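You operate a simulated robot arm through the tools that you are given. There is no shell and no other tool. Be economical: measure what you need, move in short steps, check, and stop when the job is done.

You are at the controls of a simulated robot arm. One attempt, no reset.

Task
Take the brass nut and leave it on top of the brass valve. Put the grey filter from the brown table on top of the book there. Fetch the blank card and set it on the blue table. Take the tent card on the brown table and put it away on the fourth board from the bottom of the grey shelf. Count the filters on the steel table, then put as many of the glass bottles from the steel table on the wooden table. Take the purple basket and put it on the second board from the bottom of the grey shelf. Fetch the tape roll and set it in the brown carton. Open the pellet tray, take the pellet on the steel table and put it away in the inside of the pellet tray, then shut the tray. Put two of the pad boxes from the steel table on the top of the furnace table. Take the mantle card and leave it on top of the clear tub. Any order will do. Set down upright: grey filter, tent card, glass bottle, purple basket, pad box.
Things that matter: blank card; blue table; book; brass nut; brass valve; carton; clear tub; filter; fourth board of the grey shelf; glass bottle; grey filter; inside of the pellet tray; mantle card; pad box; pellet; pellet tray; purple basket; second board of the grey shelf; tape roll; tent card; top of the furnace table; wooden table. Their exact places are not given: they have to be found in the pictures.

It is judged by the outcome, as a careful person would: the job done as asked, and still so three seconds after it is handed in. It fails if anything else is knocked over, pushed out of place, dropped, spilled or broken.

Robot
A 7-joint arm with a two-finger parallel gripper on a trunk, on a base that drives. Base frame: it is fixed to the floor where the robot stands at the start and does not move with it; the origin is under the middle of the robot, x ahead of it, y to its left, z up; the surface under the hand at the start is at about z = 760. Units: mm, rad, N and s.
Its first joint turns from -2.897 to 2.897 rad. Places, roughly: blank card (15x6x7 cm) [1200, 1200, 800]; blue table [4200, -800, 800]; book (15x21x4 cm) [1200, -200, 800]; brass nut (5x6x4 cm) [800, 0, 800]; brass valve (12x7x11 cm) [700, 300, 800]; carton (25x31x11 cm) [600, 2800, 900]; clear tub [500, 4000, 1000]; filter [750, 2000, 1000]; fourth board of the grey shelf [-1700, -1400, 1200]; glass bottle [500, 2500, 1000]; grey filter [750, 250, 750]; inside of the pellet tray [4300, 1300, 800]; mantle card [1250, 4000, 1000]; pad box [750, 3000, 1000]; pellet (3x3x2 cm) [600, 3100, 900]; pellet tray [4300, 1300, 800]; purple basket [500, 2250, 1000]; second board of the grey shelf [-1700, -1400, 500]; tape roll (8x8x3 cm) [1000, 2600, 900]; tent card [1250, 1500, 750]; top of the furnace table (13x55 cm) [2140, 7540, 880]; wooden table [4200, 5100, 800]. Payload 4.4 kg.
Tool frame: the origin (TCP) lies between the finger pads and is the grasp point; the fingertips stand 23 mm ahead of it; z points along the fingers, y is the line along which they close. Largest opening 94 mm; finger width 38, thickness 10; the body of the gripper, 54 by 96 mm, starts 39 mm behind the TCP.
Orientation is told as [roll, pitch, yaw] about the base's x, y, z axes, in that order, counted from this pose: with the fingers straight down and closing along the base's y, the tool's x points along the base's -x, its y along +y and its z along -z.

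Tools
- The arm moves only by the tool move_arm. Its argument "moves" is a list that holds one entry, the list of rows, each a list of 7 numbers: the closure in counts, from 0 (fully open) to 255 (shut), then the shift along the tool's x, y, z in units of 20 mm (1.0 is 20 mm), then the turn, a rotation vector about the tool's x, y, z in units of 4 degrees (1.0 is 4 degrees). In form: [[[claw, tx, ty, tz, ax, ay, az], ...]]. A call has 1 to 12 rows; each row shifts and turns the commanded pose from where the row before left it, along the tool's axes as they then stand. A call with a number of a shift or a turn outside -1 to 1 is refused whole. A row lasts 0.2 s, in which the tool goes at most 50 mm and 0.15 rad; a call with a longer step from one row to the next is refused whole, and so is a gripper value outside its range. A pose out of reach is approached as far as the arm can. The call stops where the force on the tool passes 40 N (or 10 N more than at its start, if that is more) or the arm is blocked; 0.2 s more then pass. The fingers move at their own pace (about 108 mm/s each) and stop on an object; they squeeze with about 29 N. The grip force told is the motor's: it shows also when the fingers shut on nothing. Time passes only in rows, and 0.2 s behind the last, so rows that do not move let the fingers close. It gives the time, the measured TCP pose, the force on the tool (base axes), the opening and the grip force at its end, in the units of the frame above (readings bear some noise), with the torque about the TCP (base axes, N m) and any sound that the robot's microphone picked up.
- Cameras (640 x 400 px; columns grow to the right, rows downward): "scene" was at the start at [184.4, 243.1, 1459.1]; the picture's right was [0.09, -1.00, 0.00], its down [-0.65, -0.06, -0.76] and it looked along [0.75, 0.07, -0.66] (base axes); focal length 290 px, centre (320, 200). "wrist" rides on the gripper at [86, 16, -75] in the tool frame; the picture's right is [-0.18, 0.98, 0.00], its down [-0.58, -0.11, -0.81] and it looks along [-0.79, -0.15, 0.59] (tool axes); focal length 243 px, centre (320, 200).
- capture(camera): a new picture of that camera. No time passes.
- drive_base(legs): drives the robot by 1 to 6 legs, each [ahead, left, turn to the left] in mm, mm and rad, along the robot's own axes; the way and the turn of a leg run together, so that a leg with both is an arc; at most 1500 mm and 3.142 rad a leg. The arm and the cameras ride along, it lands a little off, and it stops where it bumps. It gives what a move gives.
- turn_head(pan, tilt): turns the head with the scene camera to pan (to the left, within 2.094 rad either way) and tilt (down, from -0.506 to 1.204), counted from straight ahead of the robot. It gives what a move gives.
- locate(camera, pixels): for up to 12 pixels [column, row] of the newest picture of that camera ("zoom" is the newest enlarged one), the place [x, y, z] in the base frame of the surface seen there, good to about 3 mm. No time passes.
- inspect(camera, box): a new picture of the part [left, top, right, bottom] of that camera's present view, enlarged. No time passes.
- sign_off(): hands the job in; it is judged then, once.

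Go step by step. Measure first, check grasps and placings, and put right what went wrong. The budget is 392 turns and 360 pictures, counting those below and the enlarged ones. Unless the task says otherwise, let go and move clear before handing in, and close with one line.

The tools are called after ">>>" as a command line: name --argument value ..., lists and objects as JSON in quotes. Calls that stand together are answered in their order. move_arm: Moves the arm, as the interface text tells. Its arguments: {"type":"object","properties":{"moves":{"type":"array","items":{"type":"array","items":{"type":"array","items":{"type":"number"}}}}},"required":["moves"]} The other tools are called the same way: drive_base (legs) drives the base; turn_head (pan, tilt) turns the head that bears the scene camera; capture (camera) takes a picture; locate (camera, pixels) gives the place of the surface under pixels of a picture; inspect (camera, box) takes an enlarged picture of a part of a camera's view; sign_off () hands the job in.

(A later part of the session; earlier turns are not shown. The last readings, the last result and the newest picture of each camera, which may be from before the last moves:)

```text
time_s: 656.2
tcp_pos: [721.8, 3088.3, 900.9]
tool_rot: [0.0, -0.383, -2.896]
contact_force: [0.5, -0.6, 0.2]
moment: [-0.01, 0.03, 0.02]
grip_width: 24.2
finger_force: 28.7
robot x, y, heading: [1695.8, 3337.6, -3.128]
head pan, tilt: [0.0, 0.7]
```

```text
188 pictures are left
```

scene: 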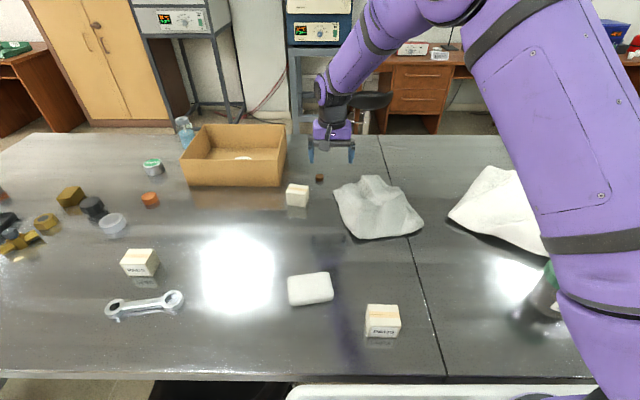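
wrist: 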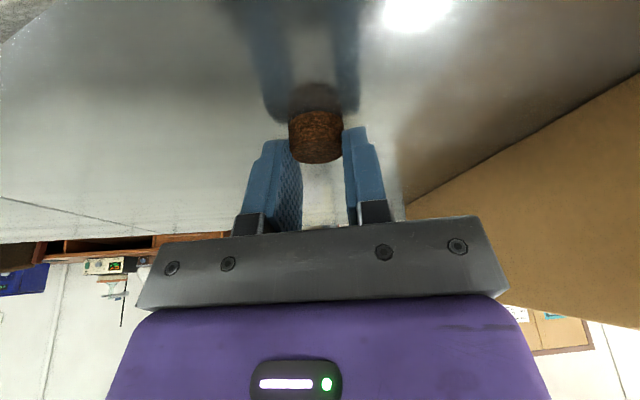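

Pellet gripped. Lift gently.

>>> move_arm --moves '[[[255, -0.07, 0, -0.18, 0, 0, 0], [255, -0.15, 0, -0.37, 0, 0, 0], [255, -0.22, 0, -0.55, 0, 0, 0], [255, -0.22, 0, -0.55, 0, 0, 0], [255, -0.22, 0, -0.55, 0, 0, 0], [255, -0.22, 0, -0.55, 0, 0, 0], [255, -0.3, 0, -0.74, 0, 0, 0], [255, -0.3, 0, -0.74, 0, 0, 0], [255, -0.3, 0, -0.74, 0, 0, 0], [255, -0.3, 0, -0.74, 0, 0, 0], [255, -0.3, 0, -0.74, 0, 0, 0], [255, -0.3, 0, -0.74, 0, 0, 0]]]'

>>> capture --camera "wrist"

```text
time_s: 658.8
tcp_pos: [719.9, 3087.5, 1057.0]
tool_rot: [0.0, -0.382, -2.896]
contact_force: [-0.5, -0.7, -0.4]
moment: [0.01, -0.02, 0.0]
grip_width: 24.6
finger_force: 28.7
robot x, y, heading: [1697.4, 3334.8, -3.132]
head pan, tilt: [0.0, 0.7]
```

```text
187 pictures are left
```

wrist: 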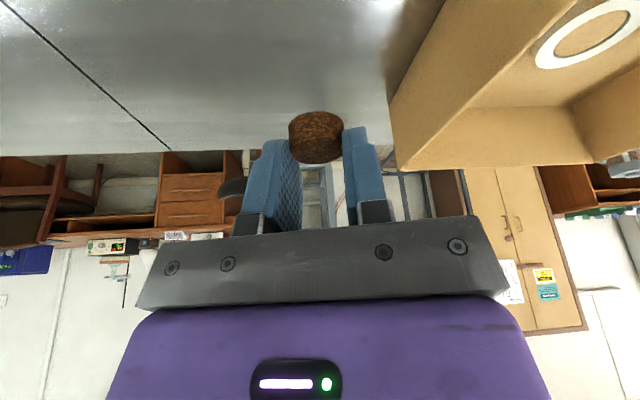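

Held. Back out, retract the arm, and drive to the pellet tray.

>>> drive_base --legs '[[-900, 0, 0]]'

>>> move_arm --moves '[[[255, 0.5, -0.3, -0.2, 0, 0, 0], [255, 0.9, -0.58, -0.36, 0, 0, 0], [255, 0.9, -0.58, -0.36, 0, 0, 0], [255, 0.9, -0.58, -0.36, 0, 0, 0], [255, 0.9, -0.58, -0.36, 0, 0, 0], [255, 0.9, -0.58, -0.36, 0, 0, 0], [255, 0.9, -0.58, -0.36, 0, 0, 0], [255, 0.9, -0.58, -0.36, 0, 0, 0], [255, 0.9, -0.58, -0.36, 0, 0, 0], [255, 0.9, -0.58, -0.36, 0, 0, 0], [255, 0.9, -0.58, -0.36, 0, 0, 0], [255, 0.9, -0.58, -0.36, 0, 0, 0]]]'

>>> drive_base --legs '[[0, 1400, 0], [0, 1390, 0], [0, 0, -1.575]]'

```text
time_s: 663.6
tcp_pos: [1627.8, 3093.7, 1056.5]
tool_rot: [-0.002, -0.384, -2.885]
contact_force: [0.4, -0.2, 0.1]
moment: [0.03, -0.03, 0.02]
grip_width: 24.6
finger_force: 29.0
robot x, y, heading: [2601.1, 3358.1, -3.118]
head pan, tilt: [0.0, 0.7]
```

```text
time_s: 666.2
tcp_pos: [1809.2, 3279.0, 1056.6]
tool_rot: [-0.001, -0.38, -2.883]
contact_force: [-0.1, -0.4, -0.7]
moment: [0.01, 0.01, 0.03]
grip_width: 24.7
finger_force: 29.1
robot x, y, heading: [2600.7, 3356.8, -3.116]
head pan, tilt: [0.0, 0.7]
```

```text
time_s: 683.6
tcp_pos: [2595.4, 1350.5, 1057.2]
tool_rot: [0.001, -0.382, 1.813]
contact_force: [-0.4, 0.7, 0.2]
moment: [-0.01, 0.01, 0.0]
grip_width: 24.7
finger_force: 29.1
robot x, y, heading: [2662.5, 561.2, 1.58]
head pan, tilt: [0.0, 0.7]
```

>>> drive_base --legs '[[-30, -1480, 0]]'

>>> turn_head --pan -1.0 --tilt 0.6

>>> capture --camera "scene"

```text
time_s: 690.9
tcp_pos: [4080.9, 1327.4, 1057.4]
tool_rot: [0.0, -0.383, 1.8]
contact_force: [-0.7, -0.1, 0.2]
moment: [0.0, 0.03, -0.01]
grip_width: 24.8
finger_force: 29.6
robot x, y, heading: [4130.5, 534.4, 1.564]
head pan, tilt: [0.0, 0.7]
```

```text
time_s: 692.1
tcp_pos: [4080.0, 1326.8, 1056.6]
tool_rot: [0.0, -0.383, 1.799]
contact_force: [0.1, 0.1, -0.4]
moment: [0.02, 0.01, -0.03]
grip_width: 24.2
finger_force: 28.9
robot x, y, heading: [4136.9, 537.5, 1.565]
head pan, tilt: [-1.0, 0.6]
```

```text
186 pictures are left
```

scene: 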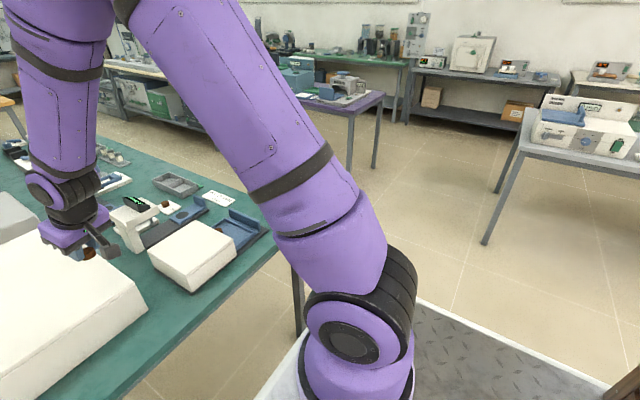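

Right side is free. Move right 355 and look at the drawer.

>>> drive_base --legs '[[0, -355, 0]]'

>>> turn_head --pan 0.1 --tilt 0.75

>>> capture --camera "scene"

>>> capture --camera "wrist"

```text
time_s: 694.4
tcp_pos: [4432.3, 1325.1, 1056.9]
tool_rot: [-0.001, -0.381, 1.79]
contact_force: [-0.4, 0.7, -0.6]
moment: [-0.02, -0.03, 0.02]
grip_width: 24.5
finger_force: 29.6
robot x, y, heading: [4475.0, 531.9, 1.558]
head pan, tilt: [-1.0, 0.6]
```

```text
time_s: 695.7
tcp_pos: [4432.5, 1324.2, 1056.7]
tool_rot: [-0.001, -0.383, 1.792]
contact_force: [-0.2, 0.0, -0.3]
moment: [0.0, 0.01, -0.02]
grip_width: 24.7
finger_force: 28.9
robot x, y, heading: [4480.4, 531.9, 1.557]
head pan, tilt: [0.099, 0.75]
```

```text
185 pictures are left
```

scene: 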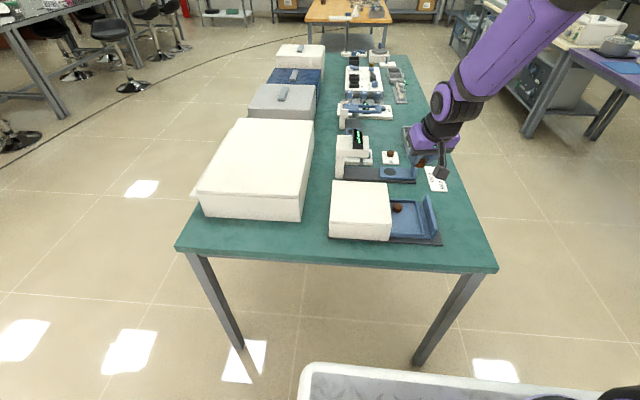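

```text
184 pictures are left
```

wrist: 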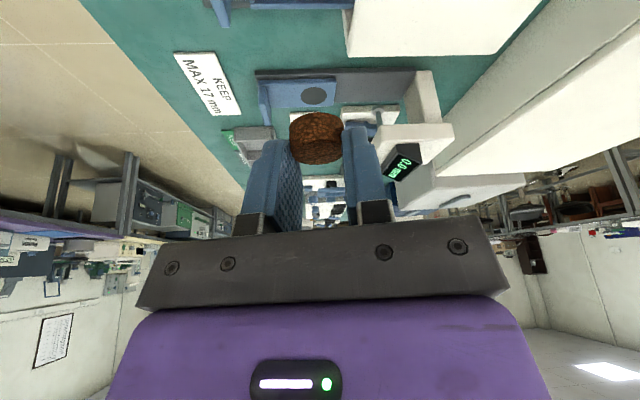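

Move to (4443,1315) and lower over the open drawer.

>>> move_arm --moves '[[[255, 0.52, -0.44, -0.21, 0, 0, 0], [255, 0.37, 0, 0.93, 0, 0, 0], [255, 0.37, 0, 0.93, 0, 0, 0], [255, 0.37, 0, 0.93, 0, 0, 0], [255, 0.37, 0, 0.93, 0, 0, 0], [255, 0.37, 0, 0.93, 0, 0, 0], [255, 0.37, 0, 0.93, 0, 0, 0], [255, 0.3, 0, 0.74, 0, 0, 0]]]'

>>> inspect --camera "scene" --box '[310, 130, 470, 250]'

>>> capture --camera "wrist"

```text
time_s: 697.5
tcp_pos: [4444.2, 1314.9, 921.8]
tool_rot: [0.0, -0.383, 1.791]
contact_force: [1.2, -0.8, 0.2]
moment: [0.01, -0.06, -0.01]
grip_width: 24.5
finger_force: 29.4
robot x, y, heading: [4477.9, 531.2, 1.559]
head pan, tilt: [0.099, 0.75]
```

```text
3.33 times, centred on (390, 190) of scene
```

zoom: 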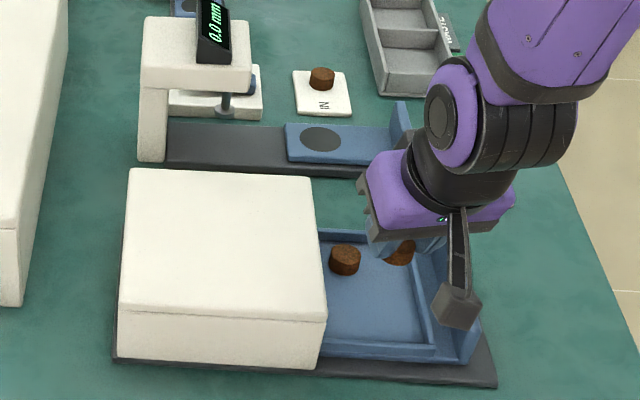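

```text
182 pictures are left
```

wrist: 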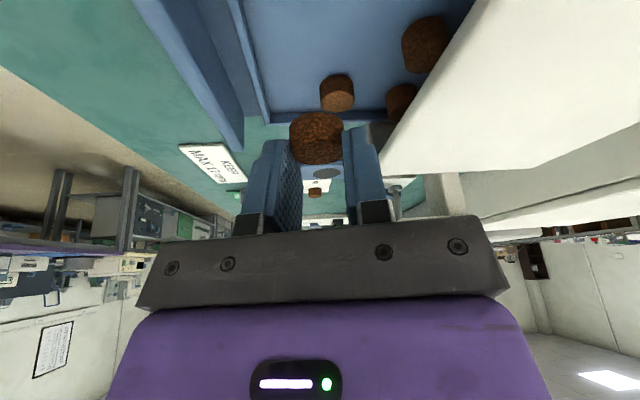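

There are several pellets in the drawer. Locate them to choose a free place.

>>> locate --camera "wrist" --pixels '[[337, 95], [425, 50], [402, 103], [315, 50], [270, 90], [350, 20], [262, 115], [380, 112]]'

>>> locate --camera "zoom" --pixels '[[345, 252], [400, 255], [370, 300], [400, 330], [330, 240]]'

```text
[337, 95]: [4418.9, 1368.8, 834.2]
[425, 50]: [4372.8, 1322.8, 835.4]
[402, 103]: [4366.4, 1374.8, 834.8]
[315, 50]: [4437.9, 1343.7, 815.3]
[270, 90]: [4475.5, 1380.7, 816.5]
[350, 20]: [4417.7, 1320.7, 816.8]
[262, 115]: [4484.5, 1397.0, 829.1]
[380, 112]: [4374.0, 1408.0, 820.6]
```

```text
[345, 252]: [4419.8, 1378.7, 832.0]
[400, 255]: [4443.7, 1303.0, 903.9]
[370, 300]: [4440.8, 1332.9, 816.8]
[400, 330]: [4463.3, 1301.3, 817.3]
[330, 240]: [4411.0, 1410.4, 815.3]
```

Spot (4444,1315) is free. Lower to just above the floor.

>>> move_arm --moves '[[[255, 0.37, 0, 0.93, 0, 0, 0], [255, 0.37, 0, 0.93, 0, 0, 0], [255, 0.3, 0, 0.74, 0, 0, 0], [255, 0.19, 0, 0.46, 0, 0, 0], [255, 0.06, 0, 0.14, 0, 0, 0]]]'

>>> capture --camera "wrist"

>>> inspect --camera "scene" --box '[310, 130, 470, 250]'

```text
time_s: 698.7
tcp_pos: [4442.2, 1316.3, 852.3]
tool_rot: [0.0, -0.38, 1.792]
contact_force: [0.5, 0.6, 0.0]
moment: [0.02, -0.03, -0.01]
grip_width: 24.7
finger_force: 29.1
robot x, y, heading: [4474.7, 535.6, 1.558]
head pan, tilt: [0.099, 0.75]
```

```text
181 pictures are left
```

wrist: 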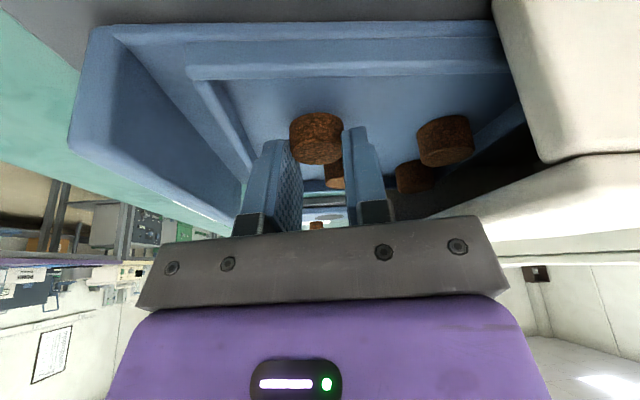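

```text
3.33 times, centred on (390, 190) of scene
```

zoom: 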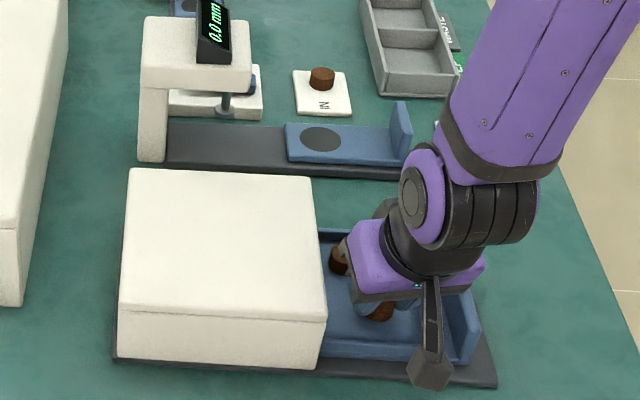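

>>> move_arm --moves '[[[255, 0.06, 0, 0.14, 0, 0, 0], [255, 0.04, 0, 0.09, 0, 0, 0]]]'

```text
time_s: 699.3
tcp_pos: [4442.9, 1315.7, 848.3]
tool_rot: [0.001, -0.382, 1.79]
contact_force: [-0.8, 0.4, 0.2]
moment: [0.01, 0.02, 0.0]
grip_width: 24.6
finger_force: 28.9
robot x, y, heading: [4477.4, 532.2, 1.558]
head pan, tilt: [0.099, 0.75]
```

>>> move_arm --moves '[[[255, 0.03, 0, 0.07, 0, 0, 0], [255, 0.02, 0, 0.06, 0, 0, 0]]]'

```text
time_s: 699.9
tcp_pos: [4442.2, 1315.2, 845.2]
tool_rot: [0.0, -0.387, 1.79]
contact_force: [0.5, -3.1, 25.7]
moment: [-0.06, 0.05, 0.01]
grip_width: 24.8
finger_force: 29.1
robot x, y, heading: [4478.2, 530.5, 1.558]
head pan, tilt: [0.099, 0.75]
```

Contact. Open to ~36 mm only and rise vertically.

>>> move_arm --moves '[[[255, -0.02, 0, -0.05, 0, 0, 0], [157, 0, 0, 0, 0, 0, 0], [157, 0, 0, 0, 0, 0, 0], [157, -0.15, 0, -0.37, 0, 0, 0], [157, -0.3, 0, -0.74, 0, 0, 0], [157, -0.37, 0, -0.93, 0, 0, 0], [157, -0.37, 0, -0.93, 0, 0, 0], [157, -0.37, 0, -0.93, 0, 0, 0], [157, -0.37, 0, -0.93, 0, 0, 0], [157, -0.37, 0, -0.93, 0, 0, 0]]]'

>>> capture --camera "wrist"

>>> inspect --camera "scene" --box '[310, 130, 470, 250]'

```text
time_s: 702.1
tcp_pos: [4443.5, 1314.3, 970.6]
tool_rot: [0.002, -0.381, 1.789]
contact_force: [0.1, 0.1, -0.5]
moment: [0.01, 0.0, -0.02]
grip_width: 35.8
finger_force: 0.0
robot x, y, heading: [4475.7, 532.1, 1.559]
head pan, tilt: [0.099, 0.75]
```

```text
179 pictures are left
```

wrist: 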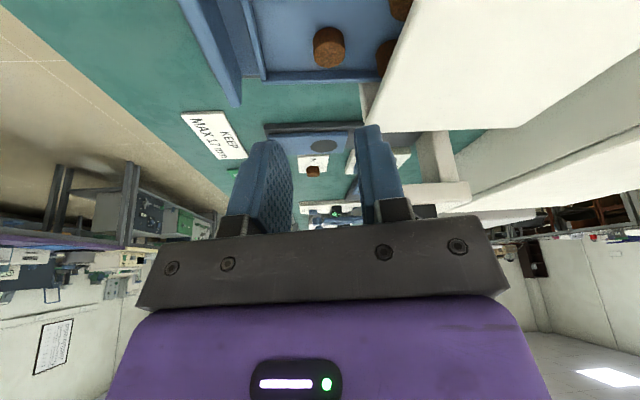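

```text
3.33 times, centred on (390, 190) of scene
```

zoom: 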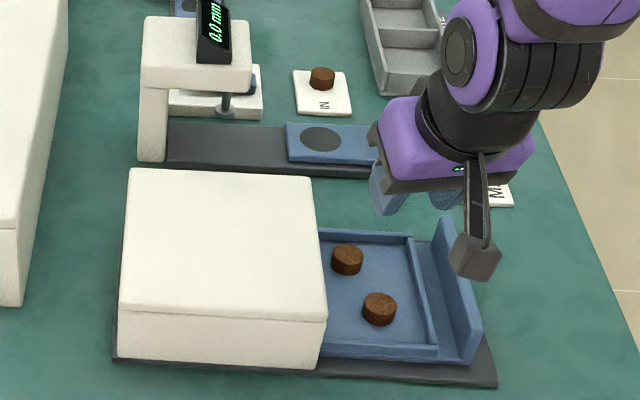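

The pellet lies in the drawer. Untilt, align over the tab at (4512,1324), opening 20 mm.

>>> move_arm --moves '[[[201, 0, 0, 0, 0, 1, 0], [201, 0, 0, 0, 0, 1, 0], [201, 0, 0, 0, 0, 1, 0], [201, 0, 0, 0, 0, 1, 0], [201, 0, 0, 0, 0, 1, 0], [201, 0, 0, 0, 0, 0.46, 0], [201, 0, 0, 0, 0, 0, 0.8], [201, 0, 0, 0, 0, 0, 0.8], [201, 0, 0, 0, 0, 0, 0.8], [201, 0, 0, 0, 0, 0, 0.72]]]'

>>> move_arm --moves '[[[201, -0.15, -0.86, 0, 0, 0, 0], [201, -0.15, -0.86, 0, 0, 0, 0], [201, -0.1, -0.86, 0.5, 0, 0, 0], [201, -0.1, -0.86, 0.8, 0, 0, 0], [201, 0, 0, 1, 0, 0, 0], [201, 0, 0, 1, 0, 0, 0]]]'

>>> capture --camera "wrist"

>>> locate --camera "zoom" --pixels '[[450, 240], [465, 300], [462, 270], [440, 225]]'

```text
time_s: 704.3
tcp_pos: [4442.9, 1315.5, 971.1]
tool_rot: [-0.001, 0.001, 1.573]
contact_force: [-1.1, 0.2, -0.1]
moment: [0.01, 0.0, -0.04]
grip_width: 19.8
finger_force: 0.1
robot x, y, heading: [4475.5, 531.7, 1.556]
head pan, tilt: [0.099, 0.75]
```

```text
time_s: 705.7
tcp_pos: [4512.7, 1325.1, 904.7]
tool_rot: [0.0, -0.001, 1.573]
contact_force: [-0.4, 0.4, 0.5]
moment: [-0.04, -0.04, -0.02]
grip_width: 20.1
finger_force: 0.1
robot x, y, heading: [4477.4, 530.6, 1.557]
head pan, tilt: [0.099, 0.75]
```

```text
177 pictures are left
```

wrist: 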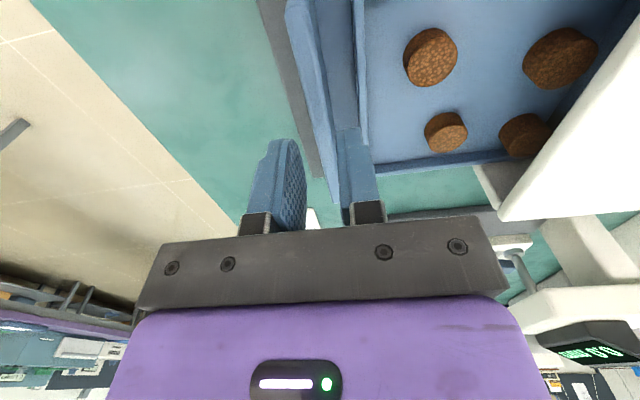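

```text
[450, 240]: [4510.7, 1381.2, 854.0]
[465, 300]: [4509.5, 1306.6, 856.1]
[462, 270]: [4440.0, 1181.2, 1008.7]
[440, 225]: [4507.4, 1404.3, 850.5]
```

Tab between the fingers as before. Descend, and push −x by 99 mm without squeezing hard: close on it first.

>>> move_arm --moves '[[[201, 0, 0, 0.5, 0, 0, 0], [201, 0, 0, 0.5, 0, 0, 0], [201, 0, 0, 0.5, 0, 0, 0], [201, 0, 0, 0.5, 0, 0, 0], [201, 0, 0, 0.45, 0, 0, 0], [255, 0, 0, 0, 0, 0, 0], [255, 0, 0, 0, 0, 0, 0]]]'

>>> move_arm --moves '[[[255, 0, 0.2, 0, 0, 0, 0], [255, 0, 0.35, 0, 0, 0, 0], [255, 0, 0.35, 0, 0, 0, 0], [255, 0, 0.35, 0, 0, 0, 0], [255, 0, 0.35, 0, 0, 0, 0], [255, 0, 0.35, 0, 0, 0, 0], [255, 0, 0.35, 0, 0, 0, 0], [255, 0, 0.35, 0, 0, 0, 0], [255, 0, 0.35, 0, 0, 0, 0], [255, 0, 0.35, 0, 0, 0, 0], [255, 0, 0.35, 0, 0, 0, 0], [255, 0, 0.35, 0, 0, 0, 0]]]'

>>> inspect --camera "scene" --box '[310, 130, 470, 250]'

```text
time_s: 707.3
tcp_pos: [4513.0, 1324.9, 855.5]
tool_rot: [0.0, 0.0, 1.572]
contact_force: [0.3, -0.2, 8.7]
moment: [-1.0, -0.04, 0.39]
grip_width: 11.9
finger_force: 44.7
robot x, y, heading: [4478.8, 533.9, 1.553]
head pan, tilt: [0.099, 0.75]
```

```text
time_s: 709.9
tcp_pos: [4430.7, 1324.1, 856.2]
tool_rot: [-0.001, -0.002, 1.573]
contact_force: [0.6, -1.2, 24.3]
moment: [-1.03, -0.02, 0.66]
grip_width: 11.8
finger_force: 45.6
robot x, y, heading: [4474.7, 532.9, 1.554]
head pan, tilt: [0.099, 0.75]
```

```text
3.33 times, centred on (390, 190) of scene
```

zoom: 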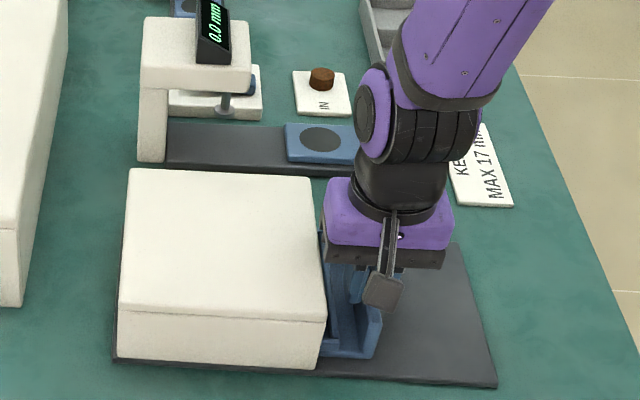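

Continue the last ~18 mm, easing slightly upward.

>>> move_arm --moves '[[[255, 0, 0.3, -0.04, 0, 0, 0], [255, 0, 0.3, 0, 0, 0, 0], [255, 0, 0.25, 0, 0, 0, 0]]]'

>>> inspect --camera "scene" --box '[310, 130, 470, 250]'

```text
time_s: 710.7
tcp_pos: [4413.3, 1325.3, 854.5]
tool_rot: [0.0, 0.0, 1.572]
contact_force: [-0.1, 0.7, -7.2]
moment: [1.54, 0.05, 0.5]
grip_width: 11.7
finger_force: 44.8
robot x, y, heading: [4474.8, 536.7, 1.556]
head pan, tilt: [0.099, 0.75]
```

```text
3.33 times, centred on (390, 190) of scene
```

zoom: 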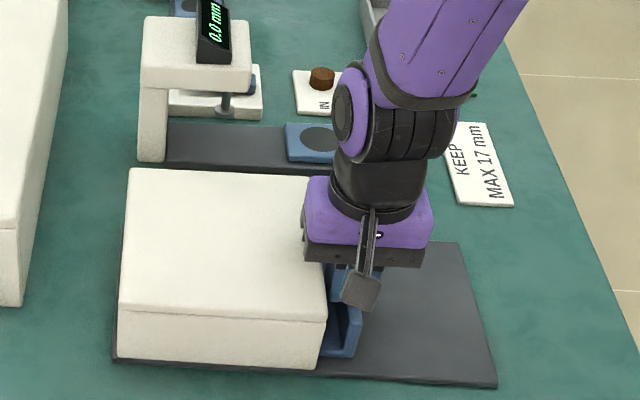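

Back at the original closed position. Nudge 2 mm more to feel the stop.

>>> move_arm --moves '[[[255, 0, 0.1, 0, 0, 0, 0], [255, 0, 0.1, 0, 0, 0, 0]]]'

```text
time_s: 711.3
tcp_pos: [4413.2, 1325.0, 855.9]
tool_rot: [0.0, 0.002, 1.571]
contact_force: [24.9, -7.0, 3.9]
moment: [-0.03, -0.26, 1.49]
grip_width: 12.0
finger_force: 45.4
robot x, y, heading: [4474.8, 533.0, 1.554]
head pan, tilt: [0.099, 0.75]
```

The stop is felt (25 N). Drawer shut. Release and rise.

>>> move_arm --moves '[[[255, 0, -0.1, 0, 0, 0, 0], [201, 0, 0, 0, 0, 0, 0], [201, 0, 0, 0, 0, 0, 0], [201, 0, 0, -0.4, 0, 0, 0], [201, 0, 0, -0.8, 0, 0, 0], [201, 0, 0, -1, 0, 0, 0], [201, 0, 0, -1, 0, 0, 0], [0, 0, 0, -1, 0, 0, 0], [0, 0, 0, -1, 0, 0, 0], [0, 0, 0, -1, 0, 0, 0], [0, 0, 0, -1, 0, 0, 0]]]'

>>> inspect --camera "scene" --box '[310, 130, 470, 250]'

>>> locate --camera "zoom" --pixels '[[330, 260], [350, 290], [345, 270], [355, 300]]'

```text
time_s: 713.7
tcp_pos: [4411.1, 1324.4, 999.7]
tool_rot: [0.0, -0.001, 1.573]
contact_force: [0.2, 0.6, 0.7]
moment: [-0.05, -0.01, 0.03]
grip_width: 93.9
finger_force: 0.1
robot x, y, heading: [4475.4, 532.2, 1.559]
head pan, tilt: [0.099, 0.75]
```

```text
3.33 times, centred on (390, 190) of scene
```

zoom: 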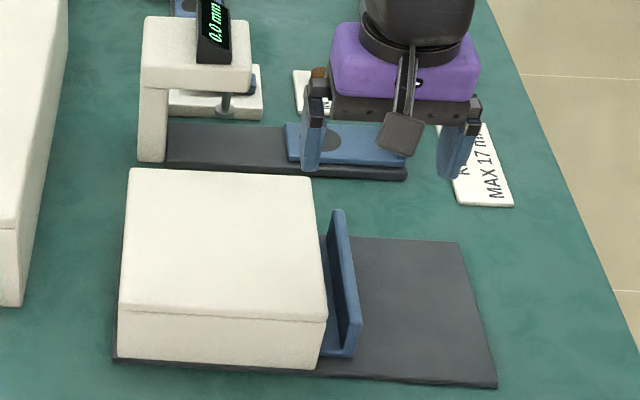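

```text
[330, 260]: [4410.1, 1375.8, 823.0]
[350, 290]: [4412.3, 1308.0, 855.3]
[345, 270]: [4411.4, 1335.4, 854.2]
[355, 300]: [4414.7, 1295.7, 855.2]
```

Tray is shut. Next the pad boxes: drive to the steel table's far side.

>>> drive_base --legs '[[0, 1480, 0], [0, 380, 0], [1400, 0, 0], [1330, 0, 0], [0, 0, 1.58]]'

>>> turn_head --pan 0.0 --tilt 0.7

>>> capture --camera "scene"

```text
time_s: 739.7
tcp_pos: [1779.1, 3185.5, 999.8]
tool_rot: [-0.001, -0.002, -3.101]
contact_force: [0.6, 0.0, 0.1]
moment: [-0.01, -0.01, 0.01]
grip_width: 93.9
finger_force: 0.0
robot x, y, heading: [2570.2, 3279.6, -3.116]
head pan, tilt: [0.099, 0.75]
```

```text
time_s: 740.4
tcp_pos: [1780.5, 3184.0, 1000.2]
tool_rot: [0.001, 0.0, -3.103]
contact_force: [0.1, 0.8, 0.1]
moment: [-0.01, -0.01, -0.01]
grip_width: 94.0
finger_force: 0.1
robot x, y, heading: [2571.1, 3282.0, -3.116]
head pan, tilt: [0.0, 0.7]
```

```text
173 pictures are left
```

scene: 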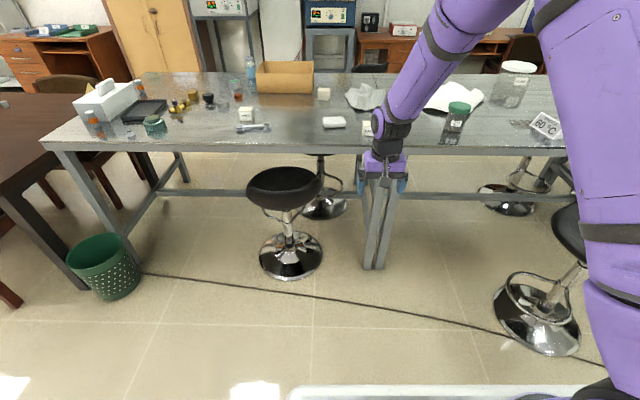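

Drive ahead 510 and look at the nearest PADS box from the wrist.

>>> drive_base --legs '[[500, -50, -0.02]]'

>>> capture --camera "wrist"

>>> capture --camera "scene"

```text
time_s: 743.3
tcp_pos: [1280.7, 3234.0, 999.3]
tool_rot: [0.001, 0.001, -3.112]
contact_force: [-1.1, 0.5, 0.7]
moment: [-0.03, 0.0, 0.02]
grip_width: 94.1
finger_force: 0.0
robot x, y, heading: [2074.7, 3319.8, -3.127]
head pan, tilt: [0.0, 0.7]
```

```text
172 pictures are left
```

wrist: 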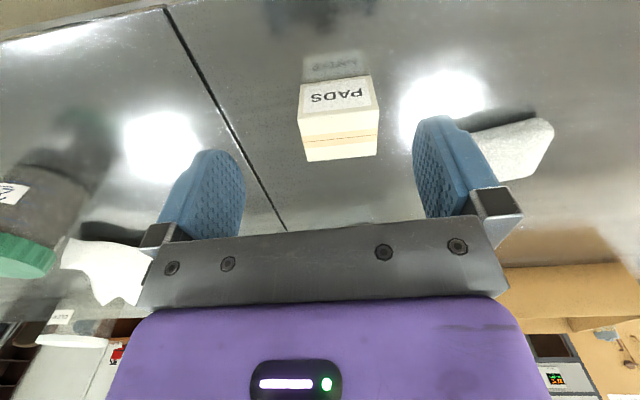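

```text
171 pictures are left
```

scene: 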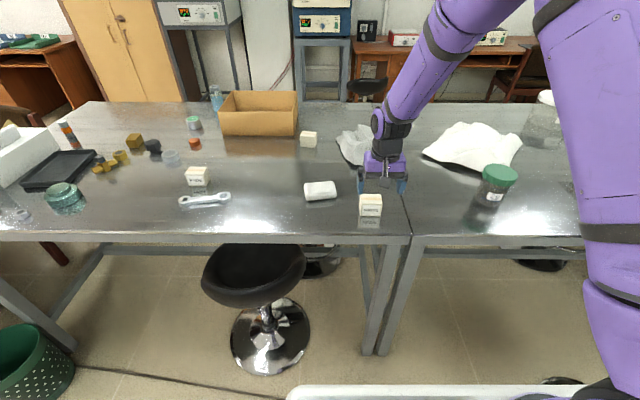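

>>> locate --camera "wrist" --pixels '[[302, 115], [378, 108], [306, 158], [376, 152], [340, 133], [338, 95], [300, 90], [372, 80]]'

>>> locate --camera "scene" --pixels '[[361, 195], [380, 195], [360, 203], [381, 203], [370, 199], [197, 170], [308, 135]]'

```text
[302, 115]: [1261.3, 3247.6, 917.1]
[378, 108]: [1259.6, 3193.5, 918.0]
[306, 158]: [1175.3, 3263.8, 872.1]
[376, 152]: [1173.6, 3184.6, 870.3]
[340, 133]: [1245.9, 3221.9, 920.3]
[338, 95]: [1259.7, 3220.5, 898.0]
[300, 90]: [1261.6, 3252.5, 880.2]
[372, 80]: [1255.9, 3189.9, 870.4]
```

```text
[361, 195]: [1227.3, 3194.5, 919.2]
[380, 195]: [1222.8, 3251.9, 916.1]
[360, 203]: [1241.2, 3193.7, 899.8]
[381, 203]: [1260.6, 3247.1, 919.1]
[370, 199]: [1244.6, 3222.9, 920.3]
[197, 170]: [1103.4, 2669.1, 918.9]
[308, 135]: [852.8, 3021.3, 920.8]
```

P1 centre (1242,3221), 57×40, top 920. Descend and grip.

>>> move_arm --moves '[[[0, -0.98, 0.3, 0, 0, 0, 0], [0, -0.97, 0.29, 0.5, 0, 0, 0], [0, 0, 0, 1, 0, 0, 0], [0, 0, 0, 1, 0, 0, 0], [0, 0, 0, 1, 0, 0, 0], [0, 0, 0, 1, 0, 0, 0], [0, 0, 0, 0.55, 0, 0, 0], [255, 0, 0, 0, 0, 0, 0], [255, 0, 0, 0, 0, 0, 0], [255, 0, 0, 0, 0, 0, 0], [255, 0, 0, 0, 0, 0, 0]]]'

>>> move_arm --moves '[[[255, 0, 0, -0.2, 0, 0, 0], [255, 0, 0, -0.4, 0, 0, 0], [255, 0, 0, -0.6, 0, 0, 0], [255, 0, 0, -0.6, 0, 0, 0], [255, 0, 0, -0.6, 0, 0, 0], [255, 0, 0, -0.6, 0, 0, 0], [255, 0, 0, -0.8, 0, 0, 0], [255, 0, 0, -0.8, 0, 0, 0], [255, 0, 0, -0.8, 0, 0, 0], [255, 0, 0, -0.8, 0, 0, 0], [255, 0, 0, -0.8, 0, 0, 0], [255, 0, 0, -0.8, 0, 0, 0]]]'

>>> capture --camera "wrist"

```text
time_s: 745.7
tcp_pos: [1242.4, 3219.4, 897.7]
tool_rot: [-0.001, 0.0, -3.111]
contact_force: [0.1, -0.8, 0.5]
moment: [0.0, 0.03, 0.02]
grip_width: 59.7
finger_force: 29.0
robot x, y, heading: [2068.9, 3321.7, -3.128]
head pan, tilt: [0.0, 0.7]
```

```text
time_s: 748.3
tcp_pos: [1241.3, 3221.9, 1054.6]
tool_rot: [0.0, 0.0, -3.113]
contact_force: [-0.3, -0.9, -1.0]
moment: [0.03, -0.03, 0.05]
grip_width: 59.6
finger_force: 28.9
robot x, y, heading: [2069.9, 3321.1, -3.129]
head pan, tilt: [0.0, 0.7]
```

```text
170 pictures are left
```

wrist: 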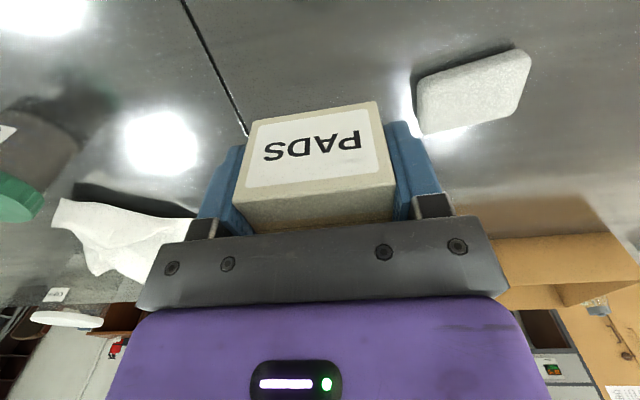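

Box held. Drive toward the furnace table.

>>> drive_base --legs '[[-450, 0, 0], [0, -1200, 0], [0, -1000, 0], [0, 0, -1.58]]'

>>> turn_head --pan 0.3 --tilt 0.4

>>> capture --camera "scene"

```text
time_s: 765.4
tcp_pos: [2455.0, 6357.1, 1055.0]
tool_rot: [0.0, -0.001, 1.553]
contact_force: [0.1, 0.5, -1.0]
moment: [0.0, -0.01, 0.0]
grip_width: 59.7
finger_force: 29.4
robot x, y, heading: [2516.5, 5525.5, 1.536]
head pan, tilt: [0.0, 0.7]
```

```text
time_s: 766.2
tcp_pos: [2454.4, 6356.2, 1055.4]
tool_rot: [0.001, 0.001, 1.55]
contact_force: [1.2, -0.1, 0.2]
moment: [-0.02, -0.01, -0.05]
grip_width: 59.6
finger_force: 29.2
robot x, y, heading: [2510.7, 5521.5, 1.536]
head pan, tilt: [0.3, 0.4]
```

```text
169 pictures are left
```

scene: 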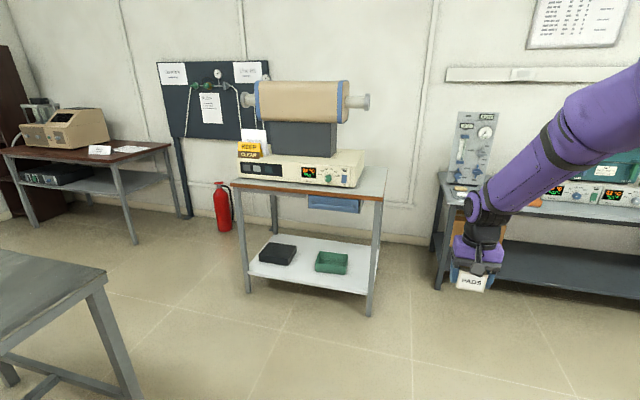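

>>> inspect --camera "scene" --box '[220, 70, 410, 230]'

>>> locate --camera "scene" --pixels '[[237, 184], [383, 199], [372, 185], [388, 170], [350, 188], [300, 188], [245, 170], [310, 195], [367, 172], [250, 280], [370, 305]]'

```text
2.50 times, centred on (315, 150) of scene
```

zoom: 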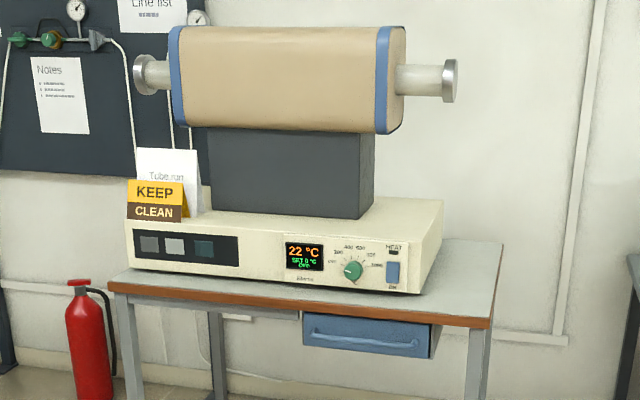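

```text
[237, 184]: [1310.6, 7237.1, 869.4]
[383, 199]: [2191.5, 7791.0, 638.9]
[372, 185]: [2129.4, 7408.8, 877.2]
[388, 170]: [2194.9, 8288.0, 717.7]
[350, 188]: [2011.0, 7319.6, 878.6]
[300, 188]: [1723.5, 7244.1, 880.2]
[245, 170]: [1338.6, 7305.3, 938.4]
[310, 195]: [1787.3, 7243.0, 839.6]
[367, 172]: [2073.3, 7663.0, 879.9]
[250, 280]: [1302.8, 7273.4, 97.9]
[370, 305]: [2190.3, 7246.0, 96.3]
```

Free strip: x≈2075–2200, y≈7260–7820, z 880, right of the device. Check the tube's end above it and the bench to the right.

>>> locate --camera "scene" --pixels '[[366, 102], [345, 100], [358, 95], [362, 165], [355, 183], [437, 200], [437, 285], [345, 125]]'

```text
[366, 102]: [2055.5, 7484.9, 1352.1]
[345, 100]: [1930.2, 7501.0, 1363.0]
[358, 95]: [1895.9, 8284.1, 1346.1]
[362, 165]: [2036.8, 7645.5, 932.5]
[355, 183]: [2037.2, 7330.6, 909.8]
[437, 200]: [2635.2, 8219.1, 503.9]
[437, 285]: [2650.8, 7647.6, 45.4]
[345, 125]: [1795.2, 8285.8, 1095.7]
```

Strip is clear: target (2130,7430). Drive there in steps.

>>> drive_base --legs '[[0, 335, 0.035], [850, 0, 0]]'

>>> turn_head --pan 0.1 --tilt 0.6

>>> capture --camera "scene"

>>> capture --camera "wrist"

```text
time_s: 772.5
tcp_pos: [2086.3, 7211.6, 1054.9]
tool_rot: [0.0, -0.002, 1.587]
contact_force: [0.3, 0.2, -0.7]
moment: [0.01, 0.02, 0.0]
grip_width: 59.5
finger_force: 28.9
robot x, y, heading: [2173.8, 6381.6, 1.571]
head pan, tilt: [0.3, 0.4]
```

```text
time_s: 773.2
tcp_pos: [2085.2, 7211.5, 1054.4]
tool_rot: [-0.001, 0.0, 1.586]
contact_force: [0.6, 0.4, -0.9]
moment: [-0.02, 0.02, 0.02]
grip_width: 59.3
finger_force: 29.2
robot x, y, heading: [2174.4, 6381.1, 1.574]
head pan, tilt: [0.099, 0.6]
```

```text
167 pictures are left
```

scene: 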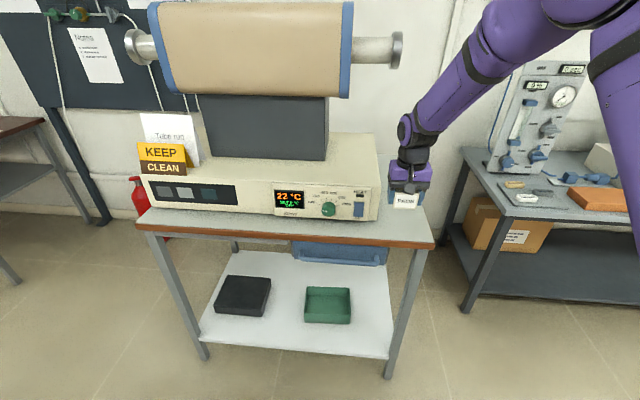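

```text
166 pictures are left
```

wrist: 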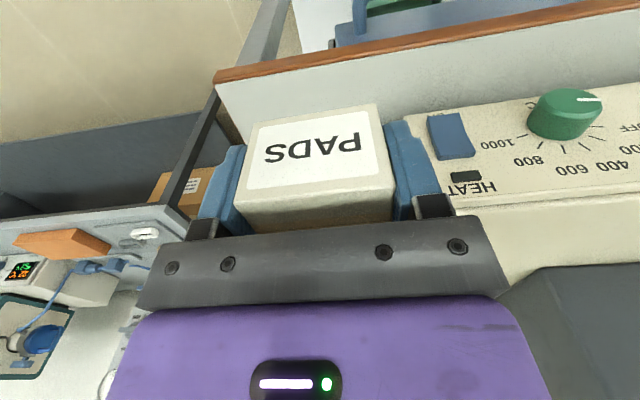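

>>> locate --camera "wrist" --pixels '[[218, 85], [235, 130], [300, 75], [400, 62], [430, 90], [415, 110], [228, 115]]'

>>> locate --camera "scene" --pixels '[[430, 243], [432, 225], [395, 225], [385, 205], [378, 185], [400, 60], [380, 215]]'

```text
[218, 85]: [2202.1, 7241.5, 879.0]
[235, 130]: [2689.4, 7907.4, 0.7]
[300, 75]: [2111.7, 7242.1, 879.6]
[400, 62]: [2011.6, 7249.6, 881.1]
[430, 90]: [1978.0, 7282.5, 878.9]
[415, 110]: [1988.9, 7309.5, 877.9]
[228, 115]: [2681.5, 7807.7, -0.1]
```

```text
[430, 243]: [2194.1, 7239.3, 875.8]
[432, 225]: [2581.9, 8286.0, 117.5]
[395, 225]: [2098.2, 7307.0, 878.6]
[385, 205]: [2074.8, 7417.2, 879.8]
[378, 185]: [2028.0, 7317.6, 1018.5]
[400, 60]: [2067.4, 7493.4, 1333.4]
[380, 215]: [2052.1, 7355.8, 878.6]
```

Strip: x 2037–2202, front edge y 7241. Drive ahead 205 and right 37.

>>> drive_base --legs '[[0, -37, 0], [205, 0, 0]]'

>>> move_arm --moves '[[[255, 0, 0, 0.5, 0, 0, 0], [255, 0, 0, 0.9, 0, 0, 0], [255, 0, 0, 0.9, 0, 0, 0], [255, 0, 0, 0.9, 0, 0, 0], [255, 0, 0, 0.9, 0, 0, 0], [255, 0, 0, 0.9, 0, 0, 0]]]'

>>> capture --camera "wrist"

>>> capture --camera "scene"

```text
time_s: 775.3
tcp_pos: [2125.6, 7420.9, 1054.1]
tool_rot: [0.001, 0.0, 1.582]
contact_force: [-0.3, 0.8, -0.9]
moment: [-0.01, 0.02, -0.01]
grip_width: 59.3
finger_force: 29.4
robot x, y, heading: [2211.1, 6590.1, 1.566]
head pan, tilt: [0.099, 0.6]
```

```text
time_s: 776.7
tcp_pos: [2125.4, 7419.4, 953.6]
tool_rot: [0.001, 0.001, 1.581]
contact_force: [0.0, -0.5, -0.1]
moment: [0.03, -0.02, -0.01]
grip_width: 59.4
finger_force: 28.8
robot x, y, heading: [2212.1, 6589.2, 1.567]
head pan, tilt: [0.099, 0.6]
```

```text
165 pictures are left
```

wrist: 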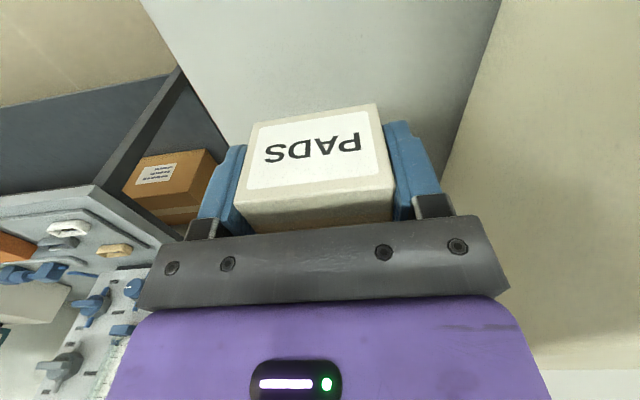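

```text
164 pictures are left
```

scene: 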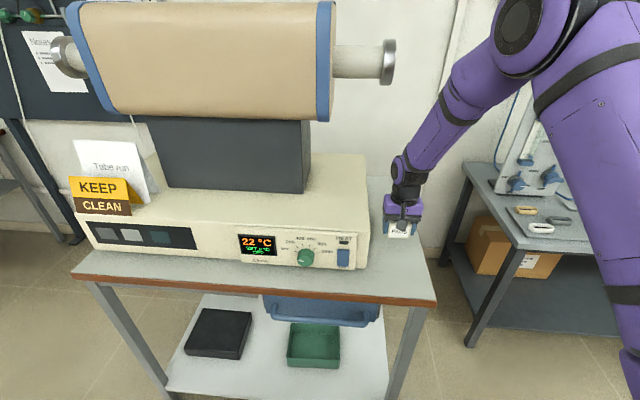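

Lower to contact (TCP ≈908).

>>> move_arm --moves '[[[255, 0, 0, 0.7, 0, 0, 0], [255, 0, 0, 0.7, 0, 0, 0], [255, 0, 0, 0.5, 0, 0, 0], [255, 0, 0, 0.2, 0, 0, 0], [255, 0, 0, 0.1, 0, 0, 0]]]'

>>> move_arm --moves '[[[255, 0, 0, 0.08, 0, 0, 0], [255, 0, 0, 0.06, 0, 0, 0]]]'

```text
time_s: 777.9
tcp_pos: [2125.0, 7420.0, 910.6]
tool_rot: [0.0, 0.0, 1.584]
contact_force: [-1.5, -0.7, -0.5]
moment: [0.01, 0.0, -0.01]
grip_width: 59.6
finger_force: 29.6
robot x, y, heading: [2210.8, 6586.0, 1.564]
head pan, tilt: [0.099, 0.6]
```

```text
time_s: 778.5
tcp_pos: [2126.6, 7420.8, 909.3]
tool_rot: [0.0, 0.0, 1.584]
contact_force: [0.4, -0.2, 1.9]
moment: [-0.05, -0.05, -0.04]
grip_width: 59.6
finger_force: 28.4
robot x, y, heading: [2215.1, 6588.5, 1.568]
head pan, tilt: [0.099, 0.6]
```

Contact. Open moderately (to ~80 mm), rise.

>>> move_arm --moves '[[[255, 0, 0, 0.04, 0, 0, 0], [60, 0, 0, 0, 0, 0, 0], [40, 0, 0, 0, 0, 0, 0], [40, 0, 0, -0.4, 0, 0, 0], [40, 0, 0, -1, 0, 0, 0], [40, 0, 0, -1, 0, 0, 0], [40, 0, 0, -1, 0, 0, 0], [40, 0, 0, -1, 0, 0, 0], [40, 0, 0, -1, 0, 0, 0], [40, 0, 0, -1, 0, 0, 0], [40, 0, 0, -1, 0, 0, 0]]]'

>>> capture --camera "scene"

```text
time_s: 780.9
tcp_pos: [2125.2, 7420.7, 1054.7]
tool_rot: [0.001, 0.0, 1.583]
contact_force: [0.7, 0.0, 0.2]
moment: [0.04, 0.01, -0.01]
grip_width: 79.2
finger_force: 0.1
robot x, y, heading: [2208.3, 6586.0, 1.564]
head pan, tilt: [0.099, 0.6]
```

```text
163 pictures are left
```

scene: 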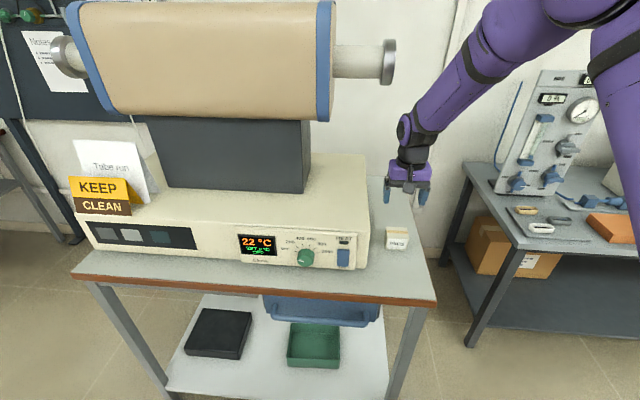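

One pad box placed. Return for the second (1103,2669).

>>> drive_base --legs '[[-900, 0, 0], [0, -340, 0], [0, 0, 1.577], [0, 1460, 0], [0, 1460, 0], [590, 0, 0]]'

>>> capture --camera "scene"

>>> capture --camera "wrist"

```text
time_s: 808.0
tcp_pos: [1192.3, 2652.3, 1055.0]
tool_rot: [0.0, 0.001, -3.108]
contact_force: [1.0, 0.3, 0.1]
moment: [-0.01, 0.0, 0.04]
grip_width: 79.2
finger_force: 0.0
robot x, y, heading: [2021.6, 2755.8, -3.122]
head pan, tilt: [0.099, 0.6]
```

```text
162 pictures are left
```

scene: 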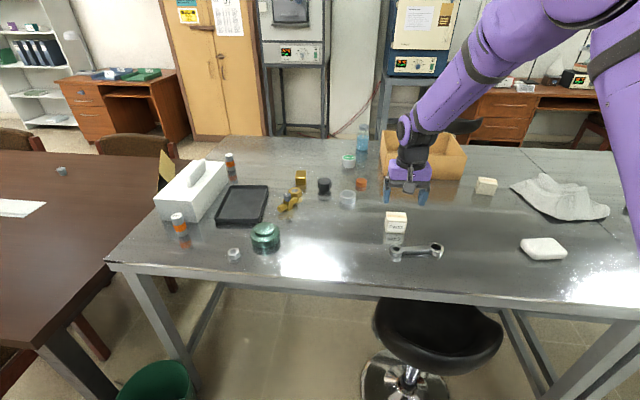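

```text
161 pictures are left
```

wrist: 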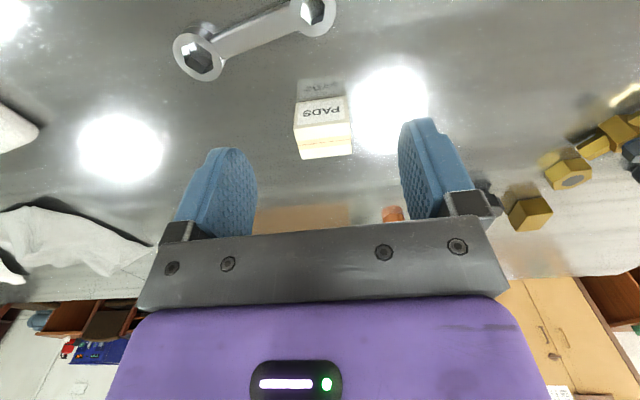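

>>> locate --camera "wrist" --pixels '[[296, 128], [350, 122], [301, 155], [350, 150], [324, 140], [322, 112], [297, 105], [345, 100]]'

>>> locate --camera "scene" --pixels '[[387, 212], [406, 214], [385, 218], [407, 220], [396, 216]]'

```text
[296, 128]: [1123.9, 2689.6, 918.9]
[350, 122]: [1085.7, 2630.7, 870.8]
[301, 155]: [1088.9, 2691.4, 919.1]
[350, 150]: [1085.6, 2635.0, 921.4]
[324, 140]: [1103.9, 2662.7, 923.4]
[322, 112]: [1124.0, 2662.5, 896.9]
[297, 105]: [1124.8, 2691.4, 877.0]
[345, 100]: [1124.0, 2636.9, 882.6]
```

```text
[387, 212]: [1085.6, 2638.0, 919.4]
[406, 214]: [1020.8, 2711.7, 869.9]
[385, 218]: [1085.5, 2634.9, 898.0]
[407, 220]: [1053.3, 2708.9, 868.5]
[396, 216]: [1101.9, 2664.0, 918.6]
```

Box centre (1105,2663). Approach and grip.

>>> move_arm --moves '[[[0, -0.87, -0.14, 0, 0, 0, 0], [0, -0.87, -0.14, 0, 0, 0, 0], [0, -0.87, -0.14, 0, 0, 0, 0], [0, -0.87, -0.14, 0.9, 0, 0, 0], [0, -0.85, -0.12, 1, 0, 0, 0], [0, 0, 0, 1, 0, 0, 0], [0, 0, 0, 1, 0, 0, 0], [0, 0, 0, 1, 0, 0, 0], [0, 0, 0, 1, 0, 0, 0], [0, 0, 0, 1, 0, 0, 0], [0, 0, 0, 1, 0, 0, 0]]]'

>>> move_arm --moves '[[[255, 0, 0, 0, 0, 0, 0], [255, 0, 0, 0, 0, 0, 0], [255, 0, 0, 0, 0, 0, 0], [255, 0, 0, 0, 0, 0, 0], [255, 0, 0, -0.2, 0, 0, 0], [255, 0, 0, -0.4, 0, 0, 0], [255, 0, 0, -0.6, 0, 0, 0], [255, 0, 0, -0.7, 0, 0, 0], [255, 0, 0, -0.7, 0, 0, 0], [255, 0, 0, -0.7, 0, 0, 0], [255, 0, 0, -0.7, 0, 0, 0], [255, 0, 0, -0.7, 0, 0, 0]]]'

>>> capture --camera "wrist"

```text
time_s: 810.4
tcp_pos: [1105.6, 2663.6, 897.4]
tool_rot: [-0.001, 0.002, -3.108]
contact_force: [-0.3, -0.2, 0.1]
moment: [0.03, 0.0, 0.01]
grip_width: 94.1
finger_force: 0.1
robot x, y, heading: [2018.2, 2758.3, -3.131]
head pan, tilt: [0.099, 0.6]
```

```text
time_s: 813.0
tcp_pos: [1105.5, 2664.1, 990.7]
tool_rot: [-0.001, 0.002, -3.109]
contact_force: [-0.8, -0.3, -0.4]
moment: [0.0, 0.02, -0.03]
grip_width: 59.4
finger_force: 29.3
robot x, y, heading: [2023.5, 2753.6, -3.126]
head pan, tilt: [0.099, 0.6]
```

```text
160 pictures are left
```

wrist: 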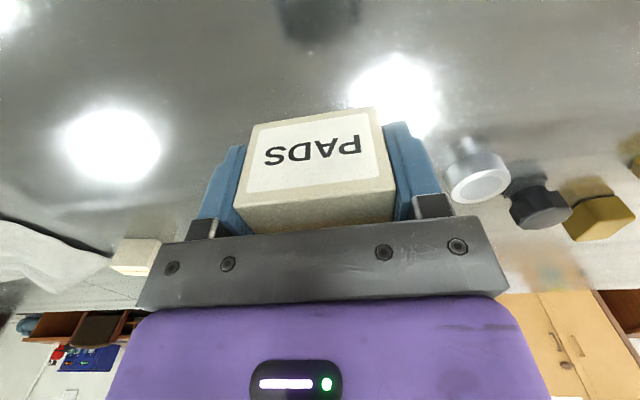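

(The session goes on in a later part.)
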